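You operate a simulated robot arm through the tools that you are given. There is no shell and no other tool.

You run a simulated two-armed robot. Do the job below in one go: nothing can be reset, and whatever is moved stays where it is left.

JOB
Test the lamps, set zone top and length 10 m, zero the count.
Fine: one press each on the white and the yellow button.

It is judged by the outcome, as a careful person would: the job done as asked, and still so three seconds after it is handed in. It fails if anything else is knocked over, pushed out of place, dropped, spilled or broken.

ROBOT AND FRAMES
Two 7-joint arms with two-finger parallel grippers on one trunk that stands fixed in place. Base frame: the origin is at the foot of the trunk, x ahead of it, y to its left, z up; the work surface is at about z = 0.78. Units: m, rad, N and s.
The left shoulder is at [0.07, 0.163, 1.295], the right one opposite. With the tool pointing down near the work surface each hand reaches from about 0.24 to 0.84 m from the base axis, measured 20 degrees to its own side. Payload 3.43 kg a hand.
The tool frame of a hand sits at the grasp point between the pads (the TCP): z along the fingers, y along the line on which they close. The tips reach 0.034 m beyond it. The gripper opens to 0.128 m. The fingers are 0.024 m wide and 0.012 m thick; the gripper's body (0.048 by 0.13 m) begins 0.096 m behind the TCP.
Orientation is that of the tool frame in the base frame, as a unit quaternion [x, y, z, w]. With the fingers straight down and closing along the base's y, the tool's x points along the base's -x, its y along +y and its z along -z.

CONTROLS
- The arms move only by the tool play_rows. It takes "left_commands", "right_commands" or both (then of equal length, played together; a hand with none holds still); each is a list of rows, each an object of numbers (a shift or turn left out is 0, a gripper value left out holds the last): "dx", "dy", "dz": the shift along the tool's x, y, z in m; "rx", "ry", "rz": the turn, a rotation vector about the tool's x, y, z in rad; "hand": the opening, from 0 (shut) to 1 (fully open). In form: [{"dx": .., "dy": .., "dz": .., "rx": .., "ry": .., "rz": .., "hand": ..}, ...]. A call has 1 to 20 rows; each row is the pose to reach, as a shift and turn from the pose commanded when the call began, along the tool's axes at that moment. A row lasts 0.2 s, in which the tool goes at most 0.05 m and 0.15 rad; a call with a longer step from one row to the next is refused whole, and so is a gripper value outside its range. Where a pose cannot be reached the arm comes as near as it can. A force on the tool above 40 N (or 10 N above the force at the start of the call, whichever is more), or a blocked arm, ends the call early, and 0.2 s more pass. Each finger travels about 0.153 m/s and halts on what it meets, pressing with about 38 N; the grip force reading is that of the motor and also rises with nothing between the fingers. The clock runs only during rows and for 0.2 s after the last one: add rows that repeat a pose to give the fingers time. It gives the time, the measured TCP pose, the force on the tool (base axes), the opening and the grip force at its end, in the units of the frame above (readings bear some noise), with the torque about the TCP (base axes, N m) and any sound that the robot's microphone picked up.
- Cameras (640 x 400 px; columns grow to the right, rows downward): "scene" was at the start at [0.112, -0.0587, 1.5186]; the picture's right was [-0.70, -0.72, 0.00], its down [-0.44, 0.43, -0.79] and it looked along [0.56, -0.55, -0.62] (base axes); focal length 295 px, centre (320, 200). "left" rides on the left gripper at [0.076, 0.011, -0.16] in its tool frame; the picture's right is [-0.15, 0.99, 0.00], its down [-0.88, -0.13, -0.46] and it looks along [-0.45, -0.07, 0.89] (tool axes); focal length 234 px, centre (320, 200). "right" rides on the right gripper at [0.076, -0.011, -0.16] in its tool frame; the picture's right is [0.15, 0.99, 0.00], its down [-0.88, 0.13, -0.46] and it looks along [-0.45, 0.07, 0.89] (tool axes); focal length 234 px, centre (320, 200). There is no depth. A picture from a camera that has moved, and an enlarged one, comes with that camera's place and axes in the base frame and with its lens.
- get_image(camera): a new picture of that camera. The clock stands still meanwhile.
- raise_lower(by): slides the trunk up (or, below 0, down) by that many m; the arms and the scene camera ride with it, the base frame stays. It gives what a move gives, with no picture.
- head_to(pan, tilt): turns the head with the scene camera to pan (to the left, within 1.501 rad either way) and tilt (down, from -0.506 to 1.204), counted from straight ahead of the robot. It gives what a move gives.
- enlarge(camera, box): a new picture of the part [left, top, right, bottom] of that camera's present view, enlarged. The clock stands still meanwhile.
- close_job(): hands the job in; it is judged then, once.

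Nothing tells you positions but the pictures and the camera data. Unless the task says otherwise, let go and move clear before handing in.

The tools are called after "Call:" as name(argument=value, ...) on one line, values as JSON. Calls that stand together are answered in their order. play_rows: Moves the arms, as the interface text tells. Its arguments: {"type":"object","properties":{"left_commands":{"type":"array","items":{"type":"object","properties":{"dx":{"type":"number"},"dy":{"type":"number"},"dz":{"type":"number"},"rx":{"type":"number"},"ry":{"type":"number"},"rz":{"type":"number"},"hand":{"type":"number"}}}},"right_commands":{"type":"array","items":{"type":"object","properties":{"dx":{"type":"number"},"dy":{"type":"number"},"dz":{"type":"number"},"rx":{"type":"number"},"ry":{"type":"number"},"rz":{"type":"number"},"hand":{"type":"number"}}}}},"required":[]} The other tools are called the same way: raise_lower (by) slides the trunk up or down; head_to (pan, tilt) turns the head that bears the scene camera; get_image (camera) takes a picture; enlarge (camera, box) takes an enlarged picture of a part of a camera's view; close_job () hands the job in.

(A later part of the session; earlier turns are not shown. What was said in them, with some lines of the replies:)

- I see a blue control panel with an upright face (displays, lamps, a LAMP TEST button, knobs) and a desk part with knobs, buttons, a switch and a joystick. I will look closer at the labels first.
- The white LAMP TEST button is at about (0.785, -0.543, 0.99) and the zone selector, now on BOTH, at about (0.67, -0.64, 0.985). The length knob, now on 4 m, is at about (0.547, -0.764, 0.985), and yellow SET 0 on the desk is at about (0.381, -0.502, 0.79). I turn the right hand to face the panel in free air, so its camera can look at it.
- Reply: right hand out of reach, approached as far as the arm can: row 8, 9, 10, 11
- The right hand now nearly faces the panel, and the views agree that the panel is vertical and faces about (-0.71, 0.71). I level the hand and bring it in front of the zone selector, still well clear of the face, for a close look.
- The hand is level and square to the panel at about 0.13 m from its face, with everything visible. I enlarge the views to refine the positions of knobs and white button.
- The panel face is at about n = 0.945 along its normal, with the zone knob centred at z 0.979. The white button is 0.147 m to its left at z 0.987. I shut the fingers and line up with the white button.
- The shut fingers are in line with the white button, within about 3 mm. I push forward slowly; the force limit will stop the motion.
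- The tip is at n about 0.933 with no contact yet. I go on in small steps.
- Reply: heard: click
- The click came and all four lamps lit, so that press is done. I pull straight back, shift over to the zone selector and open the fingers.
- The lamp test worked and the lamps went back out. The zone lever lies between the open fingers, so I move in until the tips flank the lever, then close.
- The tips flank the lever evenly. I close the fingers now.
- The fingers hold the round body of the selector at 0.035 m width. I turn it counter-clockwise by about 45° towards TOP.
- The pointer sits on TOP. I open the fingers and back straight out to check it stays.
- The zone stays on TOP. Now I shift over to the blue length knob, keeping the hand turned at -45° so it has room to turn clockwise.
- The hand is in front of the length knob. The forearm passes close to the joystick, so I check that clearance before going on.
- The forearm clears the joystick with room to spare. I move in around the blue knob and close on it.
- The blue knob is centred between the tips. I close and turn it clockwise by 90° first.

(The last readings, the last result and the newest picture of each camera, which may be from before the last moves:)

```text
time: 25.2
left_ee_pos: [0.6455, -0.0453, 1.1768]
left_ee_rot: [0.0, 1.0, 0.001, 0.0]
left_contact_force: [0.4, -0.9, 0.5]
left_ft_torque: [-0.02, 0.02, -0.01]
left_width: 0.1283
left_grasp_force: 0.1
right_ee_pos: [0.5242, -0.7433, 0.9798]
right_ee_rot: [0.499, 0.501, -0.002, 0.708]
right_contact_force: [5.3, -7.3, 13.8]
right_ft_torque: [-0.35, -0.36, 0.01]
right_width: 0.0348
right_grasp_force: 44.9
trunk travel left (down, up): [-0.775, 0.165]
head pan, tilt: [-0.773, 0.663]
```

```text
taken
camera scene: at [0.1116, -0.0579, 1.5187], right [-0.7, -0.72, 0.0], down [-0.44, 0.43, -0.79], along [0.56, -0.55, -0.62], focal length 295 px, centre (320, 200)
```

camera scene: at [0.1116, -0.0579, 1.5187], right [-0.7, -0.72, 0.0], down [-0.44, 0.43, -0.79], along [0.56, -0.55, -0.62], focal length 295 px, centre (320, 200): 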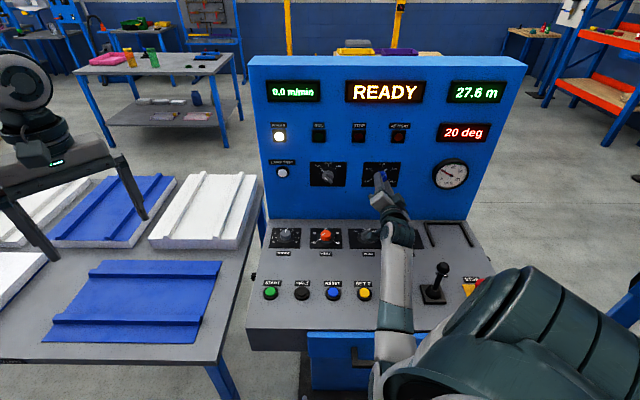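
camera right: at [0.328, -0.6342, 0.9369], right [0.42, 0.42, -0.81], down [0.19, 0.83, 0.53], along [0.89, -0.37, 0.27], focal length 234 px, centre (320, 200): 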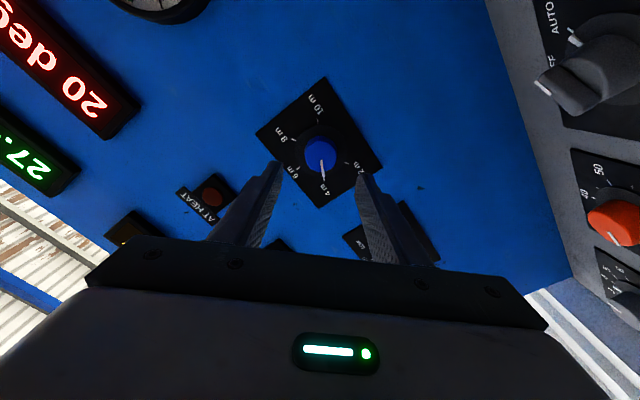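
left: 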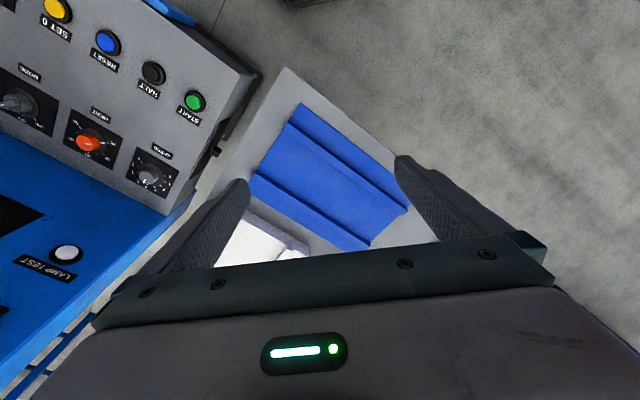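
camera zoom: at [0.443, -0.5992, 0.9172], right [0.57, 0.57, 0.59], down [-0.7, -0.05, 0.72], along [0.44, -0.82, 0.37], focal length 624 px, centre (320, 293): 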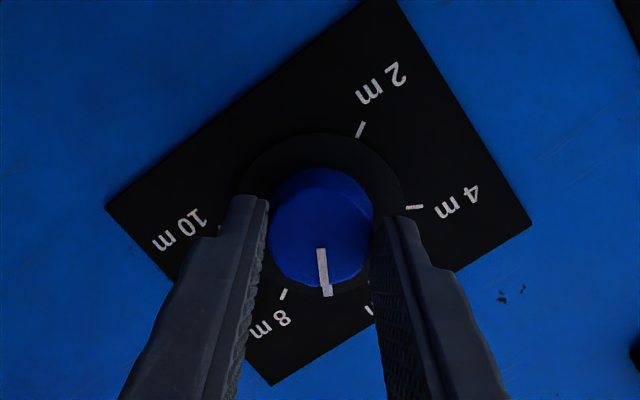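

The knob followed for 90° and now points between 6 and 8 m. I open, turn the hand back around the knob and take a new grip.

Call:
play_rows(right_commands=[{"hand": 0.3}, {"hand": 0.5}, {"hand": 0.5}])

Call:
play_rows(right_commands=[{"rz": -0.1}, {"rz": -0.2}, {"rz": -0.3}, {"rz": -0.4}, {"rz": -0.5}, {"rz": -0.6}, {"rz": -0.7}, {"rz": -0.8}, {"rz": -0.9}, {"rz": -1.0}, {"rz": -1.1}, {"rz": -1.2}, {"rz": -1.3}, {"rz": -1.4}, {"rz": -1.5}, {"rz": -1.57}, {"rz": -1.57}])

Call:
enlarge(camera="scene", box=[310, 130, 440, 230])

Call:
enlarge(camera="right", box=[220, 90, 420, 240])

```text
time: 26.0
left_ee_pos: [0.6464, -0.0458, 1.175]
left_ee_rot: [0.001, 1.0, -0.001, 0.0]
left_contact_force: [-0.1, 0.5, -1.0]
left_ft_torque: [0.0, 0.0, -0.02]
left_width: 0.1282
left_grasp_force: 0.1
right_ee_pos: [0.5252, -0.7438, 0.978]
right_ee_rot: [0.499, 0.502, -0.003, 0.707]
right_contact_force: [0.2, 1.0, 0.1]
right_ft_torque: [-0.01, 0.02, 0.02]
right_width: 0.0642
right_grasp_force: 0.1
trunk travel left (down, up): [-0.775, 0.165]
head pan, tilt: [-0.773, 0.663]
```

```text
time: 29.6
left_ee_pos: [0.6454, -0.046, 1.1764]
left_ee_rot: [0.0, 1.0, 0.0, 0.0]
left_contact_force: [0.0, 0.2, -0.6]
left_ft_torque: [-0.01, -0.03, -0.02]
left_width: 0.1281
left_grasp_force: 0.1
right_ee_pos: [0.5249, -0.7436, 0.9781]
right_ee_rot: [-0.004, 0.708, -0.5, 0.499]
right_contact_force: [-1.4, 0.6, 0.0]
right_ft_torque: [0.01, -0.01, 0.02]
right_width: 0.0641
right_grasp_force: 0.0
trunk travel left (down, up): [-0.775, 0.165]
head pan, tilt: [-0.773, 0.663]
```

```text
4.00 times, centred on (375, 180) of scene
camera zoom: at [0.112, -0.0586, 1.5186], right [-0.7, -0.72, 0.0], down [-0.44, 0.43, -0.79], along [0.56, -0.55, -0.62], focal length 1180 px, centre (100, 280)
```

zoom: 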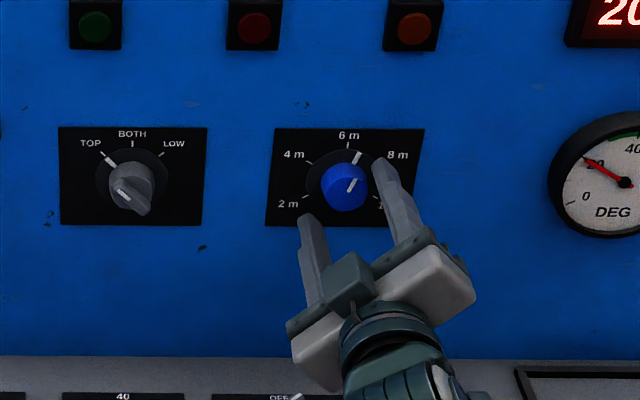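

```text
2.67 times, centred on (320, 165) of right
camera zoom: at [0.3669, -0.6753, 0.9327], right [0.42, 0.42, -0.81], down [0.19, 0.83, 0.53], along [0.89, -0.37, 0.27], focal length 624 px, centre (320, 293)
```

zoom: 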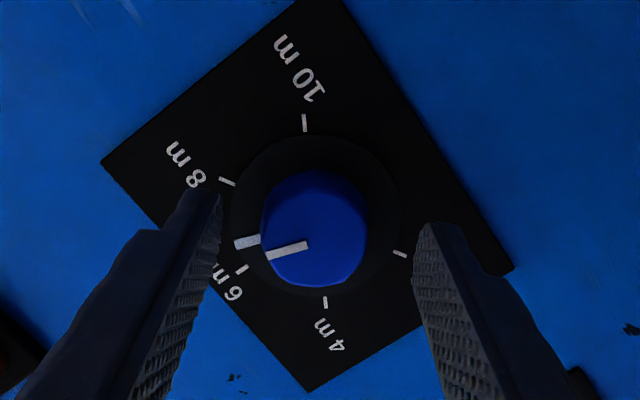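

The pointer seems to sit somewhere between 6 and 8 m. I take a closer look to get its angle before turning on.

Call:
enlarge(camera="scene", box=[358, 158, 406, 188])

Call:
enlarge(camera="right", box=[280, 120, 376, 210])

```text
13.33 times, centred on (382, 173) of scene
camera zoom: at [0.112, -0.0586, 1.5186], right [-0.7, -0.72, 0.0], down [-0.44, 0.43, -0.79], along [0.56, -0.55, -0.62], focal length 3934 px, centre (-507, 560)
```

zoom: 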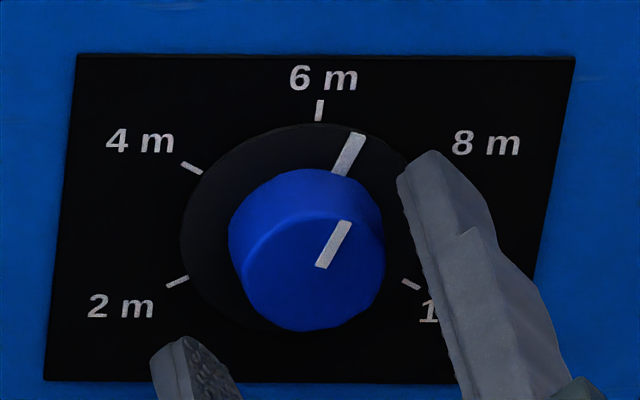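

```text
4.44 times, centred on (328, 165) of right
camera zoom: at [0.3669, -0.6753, 0.9327], right [0.42, 0.42, -0.81], down [0.19, 0.83, 0.53], along [0.89, -0.37, 0.27], focal length 1041 px, centre (284, 356)
```

zoom: 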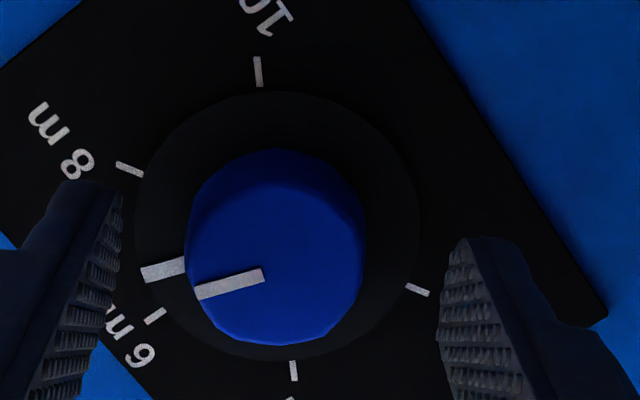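

The pointer is about 16° past 6 m; it drifted a little at release because the hand sat about 2 mm low. I raise the hand 2 mm to centre on the knob, then grip and turn on towards 10 m.

Call:
play_rows(right_commands=[{"dx": -0.0016, "dy": -0.0016}, {"dx": -0.0016, "dy": -0.0016, "hand": 0.3}, {"dx": -0.0016, "dy": -0.0016, "hand": 0.15}, {"dx": -0.0016, "dy": -0.0016, "hand": 0.0}, {"dx": -0.0016, "dy": -0.0016, "hand": 0.0}, {"dx": -0.0016, "dy": -0.0016, "hand": 0.0}])

Call:
enlarge(camera="right", box=[280, 120, 376, 210])

```text
time: 31.0
left_ee_pos: [0.6462, -0.0463, 1.1751]
left_ee_rot: [0.0, 1.0, 0.0, 0.0]
left_contact_force: [0.0, 0.5, -0.1]
left_ft_torque: [-0.02, -0.01, 0.01]
left_width: 0.1279
left_grasp_force: 0.1
right_ee_pos: [0.5238, -0.7423, 0.9802]
right_ee_rot: [-0.001, 0.707, -0.502, 0.498]
right_contact_force: [-0.4, 2.6, -2.4]
right_ft_torque: [0.04, 0.03, 0.17]
right_width: 0.0347
right_grasp_force: 45.1
trunk travel left (down, up): [-0.775, 0.165]
head pan, tilt: [-0.773, 0.663]
```

```text
4.44 times, centred on (328, 165) of right
camera zoom: at [0.3668, -0.675, 0.9349], right [0.42, 0.42, -0.81], down [0.19, 0.83, 0.53], along [0.89, -0.37, 0.27], focal length 1041 px, centre (284, 356)
```

zoom: 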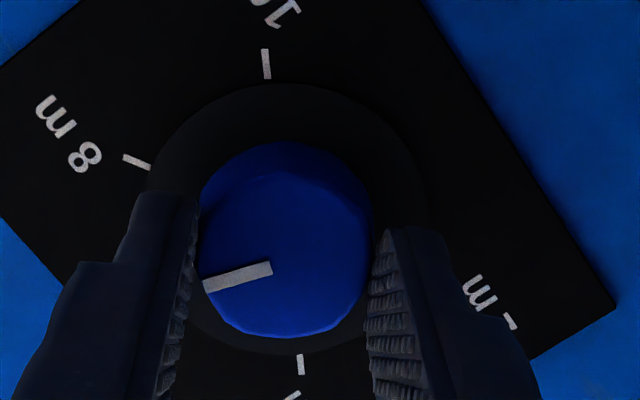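

Well centred now, with small forces. I turn clockwise by about 104°.

Call:
play_rows(right_commands=[{"rz": 0.1}, {"rz": 0.2}, {"rz": 0.3}, {"rz": 0.4}, {"rz": 0.5}, {"rz": 0.6}, {"rz": 0.7}, {"rz": 0.8}, {"rz": 0.9}, {"rz": 1.0}, {"rz": 1.1}, {"rz": 1.2}, {"rz": 1.3}, {"rz": 1.4}, {"rz": 1.5}, {"rz": 1.6}, {"rz": 1.7}, {"rz": 1.8}, {"rz": 1.815}, {"rz": 1.815}])

Call:
enlarge(camera="right", box=[260, 110, 380, 210])

Call:
enlarge(camera="scene", box=[358, 158, 406, 188])

```text
time: 35.2
left_ee_pos: [0.6453, -0.0466, 1.1777]
left_ee_rot: [0.001, 1.0, 0.0, 0.0]
left_contact_force: [-0.3, 0.2, -0.8]
left_ft_torque: [-0.02, 0.02, 0.03]
left_width: 0.128
left_grasp_force: 0.1
right_ee_pos: [0.5241, -0.7438, 0.9814]
right_ee_rot: [0.556, 0.437, 0.084, 0.702]
right_contact_force: [-8.6, 3.4, -6.3]
right_ft_torque: [-0.41, 0.6, -0.32]
right_width: 0.0344
right_grasp_force: 45.0
trunk travel left (down, up): [-0.775, 0.165]
head pan, tilt: [-0.773, 0.663]
```

```text
4.00 times, centred on (320, 160) of right
camera zoom: at [0.4518, -0.59, 0.9313], right [0.45, 0.45, 0.77], down [-0.81, -0.16, 0.57], along [0.38, -0.88, 0.29], focal length 937 px, centre (320, 360)
```

zoom: 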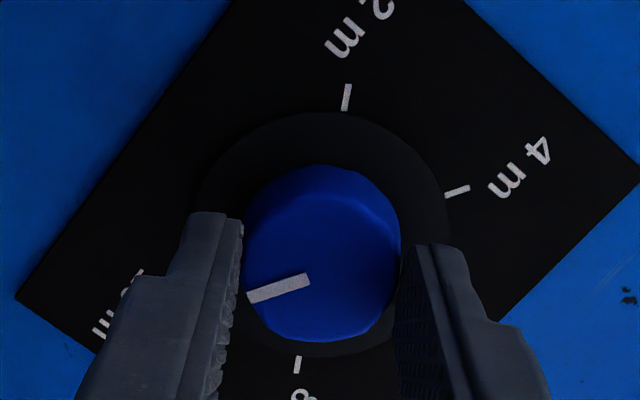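

```text
13.33 times, centred on (382, 173) of scene
camera zoom: at [0.1114, -0.0589, 1.5186], right [-0.7, -0.72, 0.0], down [-0.44, 0.43, -0.79], along [0.56, -0.55, -0.62], focal length 3934 px, centre (-507, 560)
```

zoom: 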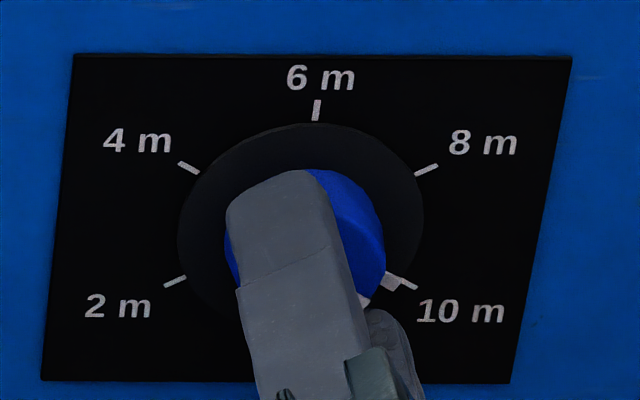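

The skirt pointer lines up with the 10 m tick and the torque suggests the end stop. I release, back out and check.

Call:
play_rows(right_commands=[{"hand": 0.29}, {"hand": 0.33}, {"hand": 0.5}, {"hand": 0.5}, {"dz": -0.02}, {"dz": -0.05}, {"dz": -0.08}, {"dz": -0.08}])

Call:
enlarge(camera="scene", box=[358, 158, 406, 188])

Call:
get_image(camera="right")

```text
time: 37.0
left_ee_pos: [0.6473, -0.046, 1.1759]
left_ee_rot: [0.0, 1.0, 0.0, 0.0]
left_contact_force: [0.3, -0.3, 0.4]
left_ft_torque: [0.02, 0.01, 0.0]
left_width: 0.1282
left_grasp_force: 0.0
right_ee_pos: [0.4682, -0.686, 0.9784]
right_ee_rot: [0.555, 0.437, 0.083, 0.702]
right_contact_force: [0.2, 0.2, 0.1]
right_ft_torque: [0.02, -0.01, 0.01]
right_width: 0.0637
right_grasp_force: 0.0
trunk travel left (down, up): [-0.775, 0.165]
head pan, tilt: [-0.773, 0.663]
```

```text
13.33 times, centred on (382, 173) of scene
camera zoom: at [0.1124, -0.0591, 1.5185], right [-0.7, -0.72, 0.0], down [-0.44, 0.43, -0.79], along [0.56, -0.55, -0.62], focal length 3934 px, centre (-507, 560)
```

zoom: 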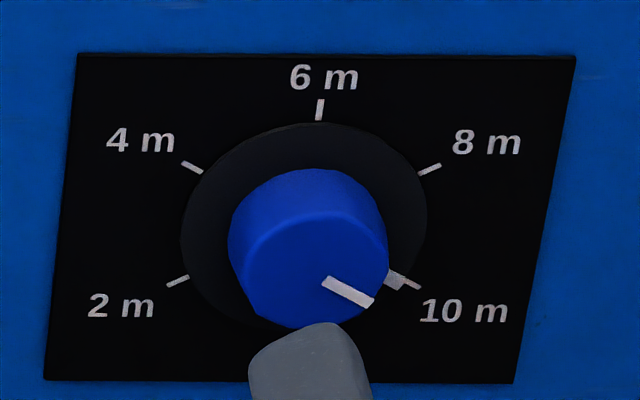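

```text
taken
camera right: at [0.3952, -0.5337, 0.9293], right [0.45, 0.45, 0.77], down [-0.81, -0.16, 0.57], along [0.38, -0.88, 0.29], focal length 234 px, centre (320, 200)
```

right: 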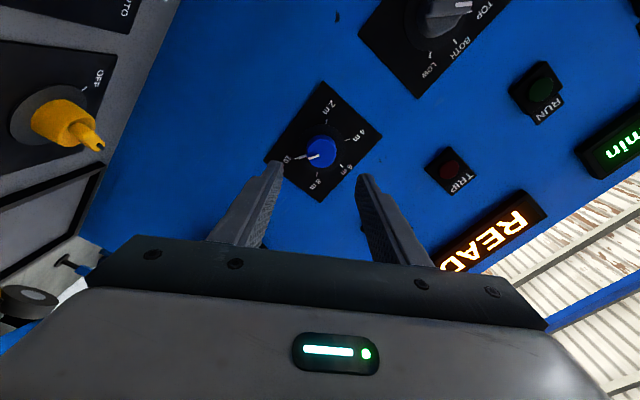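

The length pointer sits exactly on 10 m and the zone on TOP. I now back away and up, bring the wrist to neutral, then turn the tool down for the yellow SET 0 button.

Call:
play_rows(right_commands=[{"dz": -0.02}, {"dz": -0.04, "dx": -0.01, "dy": 0.017}, {"dz": -0.05, "dx": -0.02, "dy": 0.034, "rz": -0.13}, {"dz": -0.06, "dx": -0.03, "dy": 0.051, "rz": -0.26}, {"dz": -0.07, "dx": -0.04, "dy": 0.068, "rz": -0.39, "hand": 0.3}, {"dz": -0.08, "dx": -0.05, "dy": 0.085, "rz": -0.52, "hand": 0}, {"dz": -0.08, "dx": -0.06, "dy": 0.102, "rz": -0.65}, {"dz": -0.08, "dx": -0.07, "dy": 0.119, "rz": -0.78}, {"dz": -0.08, "dx": -0.077, "dy": 0.129, "rz": -0.91}, {"dz": -0.08, "dx": -0.077, "dy": 0.129, "rz": -1.03}, {"dz": -0.08, "dx": -0.077, "dy": 0.129, "rz": -1.03}])

Call:
get_image(camera="scene")

```text
time: 39.4
left_ee_pos: [0.6458, -0.0455, 1.1771]
left_ee_rot: [0.0, 1.0, -0.001, 0.0]
left_contact_force: [-0.1, -0.7, -0.6]
left_ft_torque: [0.0, -0.02, 0.04]
left_width: 0.1279
left_grasp_force: 0.0
right_ee_pos: [0.4123, -0.6307, 1.1313]
right_ee_rot: [0.267, 0.655, -0.274, 0.652]
right_contact_force: [0.1, 0.0, -0.9]
right_ft_torque: [0.03, 0.02, -0.01]
right_width: 0.0
right_grasp_force: 33.4
trunk travel left (down, up): [-0.775, 0.165]
head pan, tilt: [-0.773, 0.663]
```

```text
taken
camera scene: at [0.1121, -0.0584, 1.5186], right [-0.7, -0.72, 0.0], down [-0.44, 0.43, -0.79], along [0.56, -0.55, -0.62], focal length 295 px, centre (320, 200)
```

scene: 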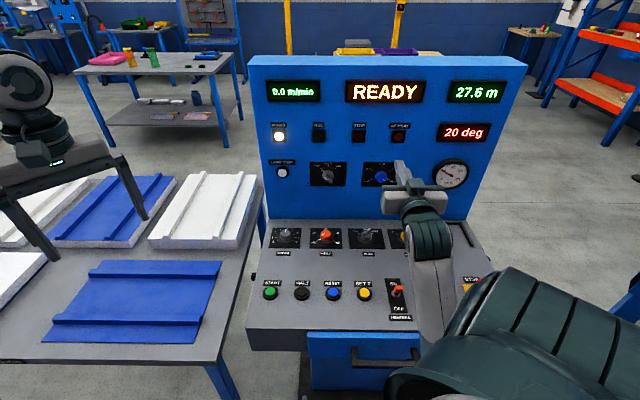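

Nothing disturbed. Now I pitch the hand downward while moving it above the button row.

Call:
play_rows(right_commands=[{"ry": 0.131, "dz": -0.007, "dy": 0.005}, {"ry": 0.262, "dz": -0.014, "dy": 0.01}, {"ry": 0.393, "dz": -0.021, "dy": 0.015}, {"ry": 0.524, "dz": -0.028, "dy": 0.02}, {"ry": 0.655, "dz": -0.035, "dy": 0.025}, {"ry": 0.786, "dz": -0.042, "dy": 0.03}, {"ry": 0.917, "dz": -0.049, "dy": 0.035}, {"ry": 1.048, "dz": -0.056, "dy": 0.04}, {"ry": 1.179, "dz": -0.063, "dy": 0.045}, {"ry": 1.31, "dz": -0.07, "dy": 0.05}, {"ry": 1.441, "dz": -0.075, "dy": 0.055}, {"ry": 1.571, "dz": -0.08, "dy": 0.06}, {"ry": 1.571, "dz": -0.08, "dy": 0.06}])

Call:
get_image(camera="scene")

Call:
get_image(camera="right")

```text
time: 42.2
left_ee_pos: [0.6471, -0.0458, 1.1755]
left_ee_rot: [0.001, 1.0, 0.0, 0.0]
left_contact_force: [0.3, -0.4, 0.1]
left_ft_torque: [-0.01, 0.0, -0.02]
left_width: 0.1281
left_grasp_force: 0.1
right_ee_pos: [0.3981, -0.5316, 1.1308]
right_ee_rot: [0.383, 0.924, -0.002, -0.002]
right_contact_force: [0.6, -1.1, 0.6]
right_ft_torque: [-0.01, 0.02, 0.01]
right_width: 0.0
right_grasp_force: 33.1
right hand out of reach, approached as far as the arm can: row 1, 2, 3, 4, 5
trunk travel left (down, up): [-0.775, 0.165]
head pan, tilt: [-0.773, 0.663]
```

```text
taken
camera scene: at [0.112, -0.0587, 1.5186], right [-0.7, -0.72, 0.0], down [-0.44, 0.43, -0.79], along [0.56, -0.55, -0.62], focal length 295 px, centre (320, 200)
```

scene: 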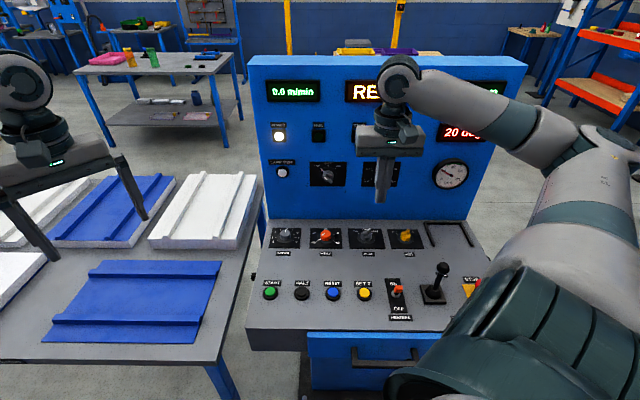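

```text
taken
camera right: at [0.3362, -0.4854, 1.2902], right [0.6, 0.8, -0.01], down [0.72, -0.53, 0.45], along [0.36, -0.27, -0.89], focal length 234 px, centre (320, 200)
```

right: 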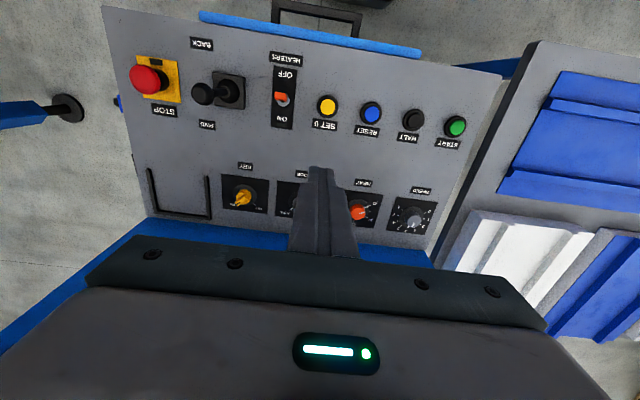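

The hand points down with SET 0 in view at about (0.377, -0.500, 0.80). I move over it and descend to about 3 cm above it for a check.

Call:
play_rows(right_commands=[{"dx": 0.018, "dy": 0.004, "dz": 0.02}, {"dx": 0.0373, "dy": 0.0075, "dz": 0.05}, {"dx": 0.0373, "dy": 0.0075, "dz": 0.09}, {"dx": 0.0373, "dy": 0.0075, "dz": 0.13}, {"dx": 0.0373, "dy": 0.0075, "dz": 0.17}, {"dx": 0.0373, "dy": 0.0075, "dz": 0.21}, {"dx": 0.0373, "dy": 0.0075, "dz": 0.245}, {"dx": 0.0373, "dy": 0.0075, "dz": 0.265}, {"dx": 0.0373, "dy": 0.0075, "dz": 0.265}])

Call:
get_image(camera="right")

Call:
enlarge(camera="scene", box=[290, 210, 450, 330])

```text
time: 44.2
left_ee_pos: [0.6464, -0.0449, 1.1758]
left_ee_rot: [0.001, 1.0, 0.0, 0.0]
left_contact_force: [0.4, -0.3, 0.3]
left_ft_torque: [-0.04, 0.01, 0.03]
left_width: 0.1277
left_grasp_force: 0.1
right_ee_pos: [0.3745, -0.4993, 0.8644]
right_ee_rot: [0.382, 0.924, -0.002, 0.0]
right_contact_force: [-0.7, -0.3, 0.4]
right_ft_torque: [0.02, 0.01, 0.03]
right_width: 0.0
right_grasp_force: 33.0
trunk travel left (down, up): [-0.775, 0.165]
head pan, tilt: [-0.773, 0.663]
```

```text
taken
camera right: at [0.3129, -0.454, 1.0248], right [0.6, 0.8, -0.01], down [0.72, -0.53, 0.45], along [0.36, -0.28, -0.89], focal length 234 px, centre (320, 200)
```

right: 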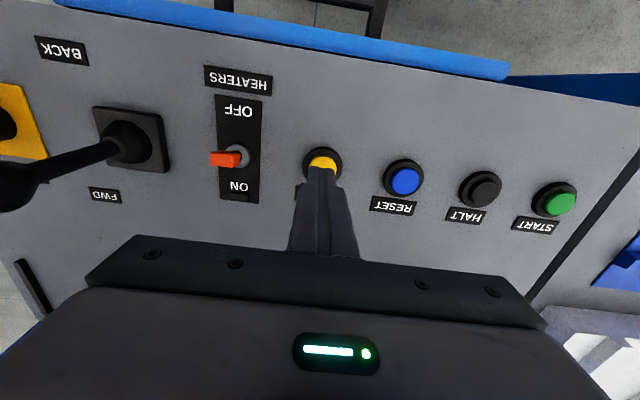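

```text
3.33 times, centred on (370, 270) of scene
camera zoom: at [0.112, -0.0586, 1.5186], right [-0.7, -0.72, 0.0], down [-0.44, 0.43, -0.79], along [0.56, -0.55, -0.62], focal length 984 px, centre (153, -33)
```

zoom: 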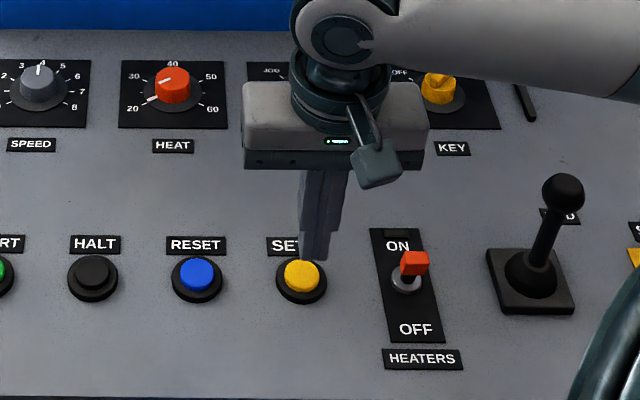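

The fingertips are above the yellow button, within a few millimetres. I shift 3 mm and press down slowly.

Call:
play_rows(right_commands=[{"dy": 0.0035, "dz": 0.008}, {"dy": 0.0035, "dz": 0.014}, {"dy": 0.0035, "dz": 0.018}, {"dy": 0.0035, "dz": 0.021}, {"dy": 0.0035, "dz": 0.023}, {"dy": 0.0035, "dz": 0.025}])

Call:
enlarge(camera="scene", box=[290, 210, 450, 330])

Call:
enlarge(camera="right", box=[240, 100, 400, 260])

```text
time: 45.6
left_ee_pos: [0.6469, -0.046, 1.1757]
left_ee_rot: [0.0, 1.0, -0.001, 0.0]
left_contact_force: [-0.2, 0.9, 0.8]
left_ft_torque: [0.0, -0.02, -0.01]
left_width: 0.1279
left_grasp_force: 0.1
right_ee_pos: [0.3781, -0.498, 0.8408]
right_ee_rot: [0.383, 0.924, -0.003, -0.001]
right_contact_force: [-0.6, -0.2, 0.9]
right_ft_torque: [0.01, -0.02, -0.01]
right_width: 0.0
right_grasp_force: 33.0
trunk travel left (down, up): [-0.775, 0.165]
head pan, tilt: [-0.773, 0.663]
```

```text
3.33 times, centred on (370, 270) of scene
camera zoom: at [0.112, -0.0587, 1.5186], right [-0.7, -0.72, 0.0], down [-0.44, 0.43, -0.79], along [0.56, -0.55, -0.62], focal length 984 px, centre (153, -33)
```

zoom: 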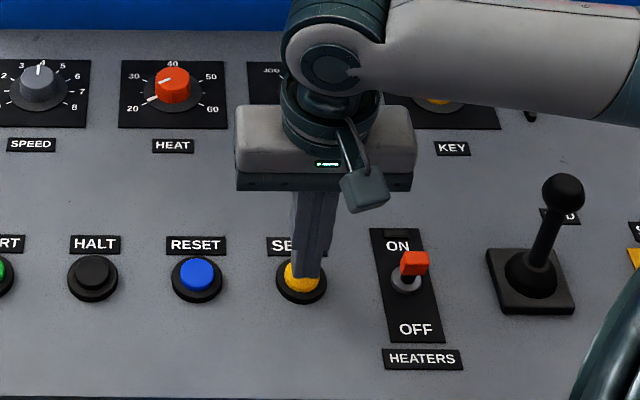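

```text
2.50 times, centred on (320, 180) of right
camera zoom: at [0.3161, -0.4516, 0.9999], right [0.6, 0.8, -0.01], down [0.72, -0.53, 0.45], along [0.36, -0.28, -0.89], focal length 585 px, centre (320, 250)
```

zoom: 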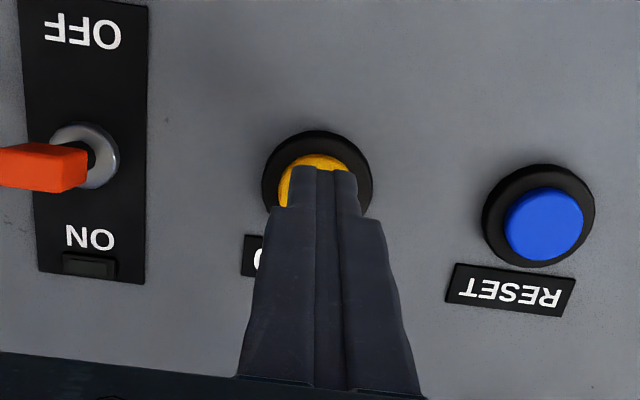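

No contact yet; the tip is just above the button. I continue in 2 mm steps.

Call:
play_rows(right_commands=[{"dz": 0.002}, {"dz": 0.004}, {"dz": 0.006}, {"dz": 0.008}])

Call:
get_image(camera="scene")

```text
time: 46.6
left_ee_pos: [0.6472, -0.0458, 1.1768]
left_ee_rot: [0.001, 1.0, 0.0, 0.0]
left_contact_force: [1.0, -0.3, 0.3]
left_ft_torque: [-0.01, 0.01, -0.01]
left_width: 0.1278
left_grasp_force: 0.0
right_ee_pos: [0.3773, -0.4981, 0.8331]
right_ee_rot: [0.383, 0.924, -0.002, 0.0]
right_contact_force: [-0.5, 0.4, -0.1]
right_ft_torque: [-0.02, 0.0, 0.02]
right_width: 0.0
right_grasp_force: 32.4
trunk travel left (down, up): [-0.775, 0.165]
head pan, tilt: [-0.773, 0.663]
```

```text
taken
camera scene: at [0.112, -0.0587, 1.5186], right [-0.7, -0.72, 0.0], down [-0.44, 0.43, -0.79], along [0.56, -0.55, -0.62], focal length 295 px, centre (320, 200)
```

scene: 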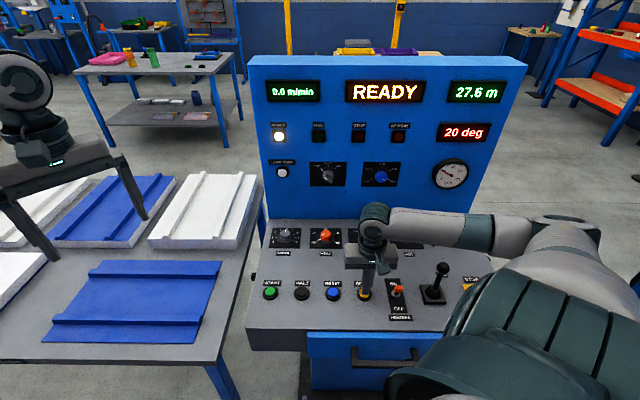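

Still no contact with the tip at about z 0.799. I check the alignment once more at this height.

Call:
enlarge(camera="scene", box=[340, 260, 400, 310])

Call:
enlarge(camera="right", box=[270, 120, 370, 220])

```text
8.00 times, centred on (370, 285) of scene
camera zoom: at [0.112, -0.0587, 1.5186], right [-0.7, -0.72, 0.0], down [-0.44, 0.43, -0.79], along [0.56, -0.55, -0.62], focal length 2361 px, centre (-80, -480)
```

zoom: 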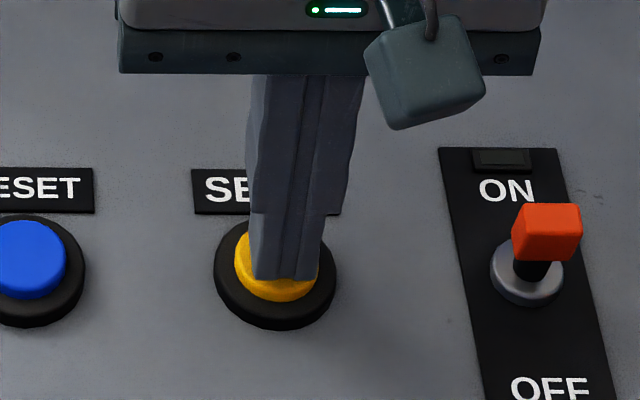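

```text
4.00 times, centred on (320, 170) of right
camera zoom: at [0.3162, -0.4523, 0.992], right [0.6, 0.8, -0.01], down [0.72, -0.53, 0.45], along [0.36, -0.27, -0.89], focal length 937 px, centre (320, 320)
```

zoom: 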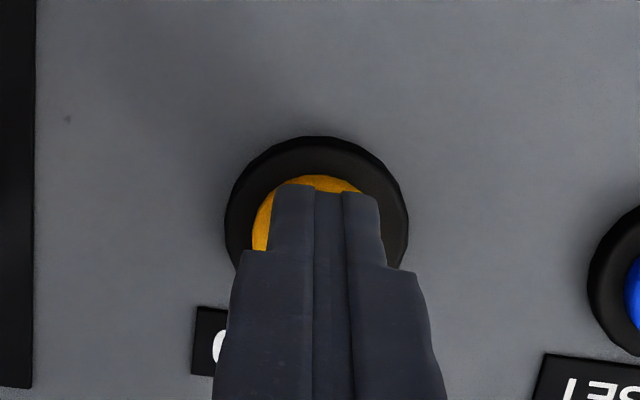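

The tips are over the yellow cap, inside its ring. I continue pressing in 2 mm steps.

Call:
play_rows(right_commands=[{"dz": 0.002, "dy": -0.0015}, {"dz": 0.004, "dy": -0.0015}, {"dz": 0.006, "dy": -0.0015}])

Call:
enlarge(camera="scene", box=[250, 50, 530, 200])

```text
time: 47.4
left_ee_pos: [0.646, -0.0456, 1.1768]
left_ee_rot: [0.001, 1.0, 0.0, 0.0]
left_contact_force: [-0.9, -0.4, 0.0]
left_ft_torque: [-0.01, 0.02, 0.01]
left_width: 0.1282
left_grasp_force: 0.1
right_ee_pos: [0.3776, -0.4995, 0.8272]
right_ee_rot: [0.384, 0.923, -0.002, -0.001]
right_contact_force: [0.3, 0.2, 0.2]
right_ft_torque: [-0.01, 0.02, 0.0]
right_width: 0.0
right_grasp_force: 32.9
trunk travel left (down, up): [-0.775, 0.165]
head pan, tilt: [-0.773, 0.663]
```

```text
2.29 times, centred on (390, 125) of scene
camera zoom: at [0.112, -0.0587, 1.5186], right [-0.7, -0.72, 0.0], down [-0.44, 0.43, -0.79], along [0.56, -0.55, -0.62], focal length 674 px, centre (160, 371)
```

zoom: 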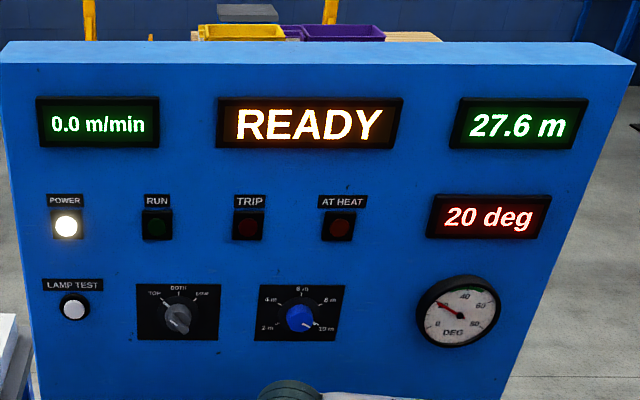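

Still no contact at tip height about 0.793 and the count still reads 27.6 m. I go on down in small steps.

Call:
play_rows(right_commands=[{"dz": 0.002}, {"dz": 0.004}, {"dz": 0.006}])

Call:
enlarge(camera="scene", box=[340, 260, 400, 310])

```text
time: 48.2
left_ee_pos: [0.6458, -0.0448, 1.1762]
left_ee_rot: [0.0, 1.0, 0.0, 0.0]
left_contact_force: [0.5, -0.5, 0.0]
left_ft_torque: [-0.01, 0.03, 0.0]
left_width: 0.1279
left_grasp_force: 0.1
right_ee_pos: [0.3771, -0.4985, 0.8224]
right_ee_rot: [0.382, 0.924, -0.003, 0.0]
right_contact_force: [0.0, -3.0, 12.1]
right_ft_torque: [-0.12, -0.07, -0.02]
right_width: 0.0
right_grasp_force: 33.4
trunk travel left (down, up): [-0.775, 0.165]
head pan, tilt: [-0.773, 0.663]
heard: click
```

```text
8.00 times, centred on (370, 285) of scene
camera zoom: at [0.1109, -0.0575, 1.5189], right [-0.7, -0.72, 0.0], down [-0.44, 0.43, -0.79], along [0.56, -0.55, -0.62], focal length 2361 px, centre (-80, -480)
```

zoom: 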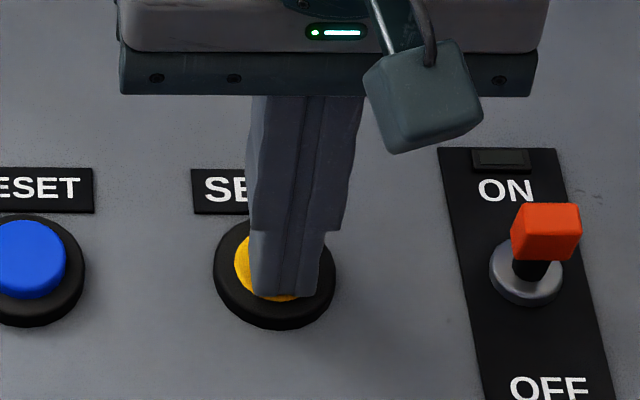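

The click came at 12 N. I lift straight up and look at the display.

Call:
play_rows(right_commands=[{"dz": -0.03}, {"dz": -0.07}, {"dz": -0.11}, {"dz": -0.15}, {"dz": -0.19}, {"dz": -0.22}, {"dz": -0.22}])

Call:
get_image(camera="scene")

Call:
get_image(camera="right")

```text
time: 49.8
left_ee_pos: [0.6471, -0.0453, 1.1759]
left_ee_rot: [0.001, 1.0, 0.0, 0.0]
left_contact_force: [-0.9, -0.2, 0.5]
left_ft_torque: [0.01, 0.02, 0.01]
left_width: 0.1281
left_grasp_force: 0.1
right_ee_pos: [0.3795, -0.4986, 1.0396]
right_ee_rot: [0.383, 0.924, -0.002, -0.002]
right_contact_force: [-0.4, -0.4, 1.1]
right_ft_torque: [-0.01, 0.02, 0.02]
right_width: 0.0001
right_grasp_force: 33.5
trunk travel left (down, up): [-0.775, 0.165]
head pan, tilt: [-0.773, 0.663]
```

```text
taken
camera scene: at [0.1125, -0.0588, 1.5185], right [-0.7, -0.72, 0.0], down [-0.44, 0.43, -0.79], along [0.56, -0.55, -0.62], focal length 295 px, centre (320, 200)
```

scene: 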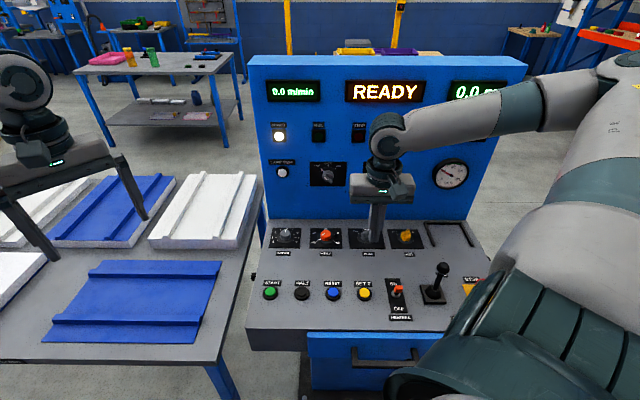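

```text
taken
camera right: at [0.3179, -0.4538, 1.1998], right [0.6, 0.8, -0.01], down [0.72, -0.53, 0.45], along [0.36, -0.28, -0.89], focal length 234 px, centre (320, 200)
```

right: 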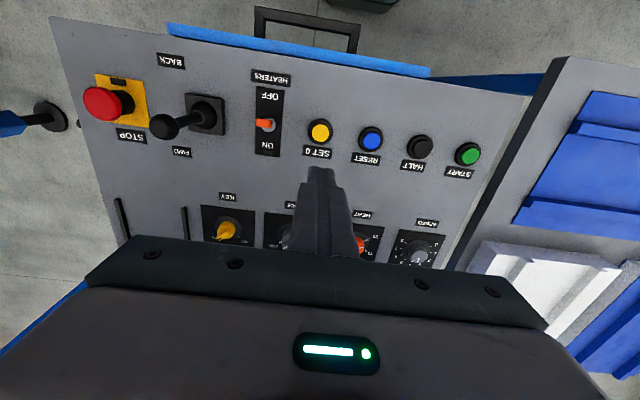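

The count reads 0.0 m. I shift the hand aside slightly for a last check of both knobs.

Call:
play_rows(right_commands=[{"dz": -0.03, "dy": 0.03}, {"dz": -0.06, "dy": 0.06}, {"dz": -0.09, "dy": 0.09}, {"dz": -0.1, "dy": 0.12}, {"dz": -0.1, "dy": 0.15}, {"dz": -0.1, "dy": 0.15}])

Call:
enlarge(camera="scene", box=[300, 150, 410, 200])

Call:
get_image(camera="scene")

```text
time: 51.2
left_ee_pos: [0.6453, -0.0468, 1.1769]
left_ee_rot: [0.0, 1.0, 0.001, 0.0]
left_contact_force: [-0.1, 0.2, 0.3]
left_ft_torque: [0.0, 0.01, 0.04]
left_width: 0.1282
left_grasp_force: 0.0
right_ee_pos: [0.4852, -0.3915, 1.1417]
right_ee_rot: [0.383, 0.924, -0.002, -0.001]
right_contact_force: [-0.8, 0.4, -0.3]
right_ft_torque: [0.02, 0.03, 0.01]
right_width: 0.0001
right_grasp_force: 32.5
trunk travel left (down, up): [-0.775, 0.165]
head pan, tilt: [-0.773, 0.663]
```

```text
5.82 times, centred on (355, 175) of scene
camera zoom: at [0.111, -0.0595, 1.5187], right [-0.7, -0.72, 0.0], down [-0.44, 0.43, -0.79], along [0.56, -0.55, -0.62], focal length 1717 px, centre (116, 346)
```

zoom: 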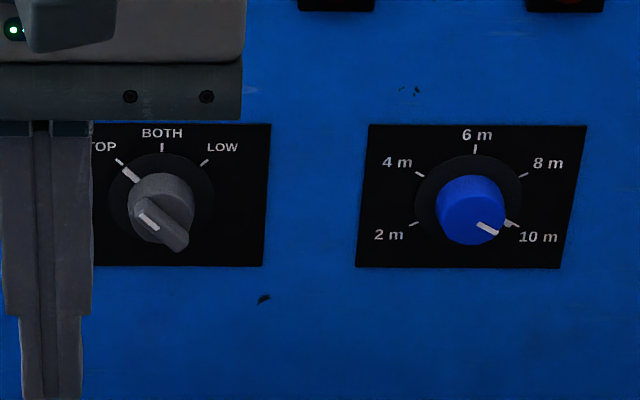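

```text
taken
camera scene: at [0.111, -0.0595, 1.5187], right [-0.7, -0.72, 0.0], down [-0.44, 0.43, -0.79], along [0.56, -0.55, -0.62], focal length 295 px, centre (320, 200)
```

scene: 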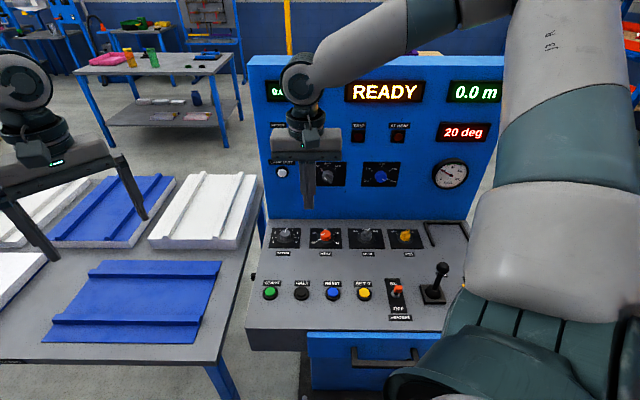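

The zone points at TOP, the length at 10 m and the count shows 0.0 m. The lamps were tested with one press, nothing else changed and both hands are clear, so I hand the job in.

Call:
close_job()

```text
The job is handed in.
```

The job is done and handed in:

- **Lamp test:** one press on the white button. There was a click and all four lamps lit. After release, RUN, TRIP and AT HEAT went out again.
- **Zone:** turned from BOTH to TOP, and the pointer was still on TOP in the last picture.
- **Length:** turned from 4 m to 10 m in two grips. The pointer was on the 10 m mark in the last picture.
- **Count:** one press on yellow SET 0, and the display went from 27.6 m to 0.0 m.

In the last pictures nothing else on the panel or desk had moved. Both hands were clear when I handed it in.
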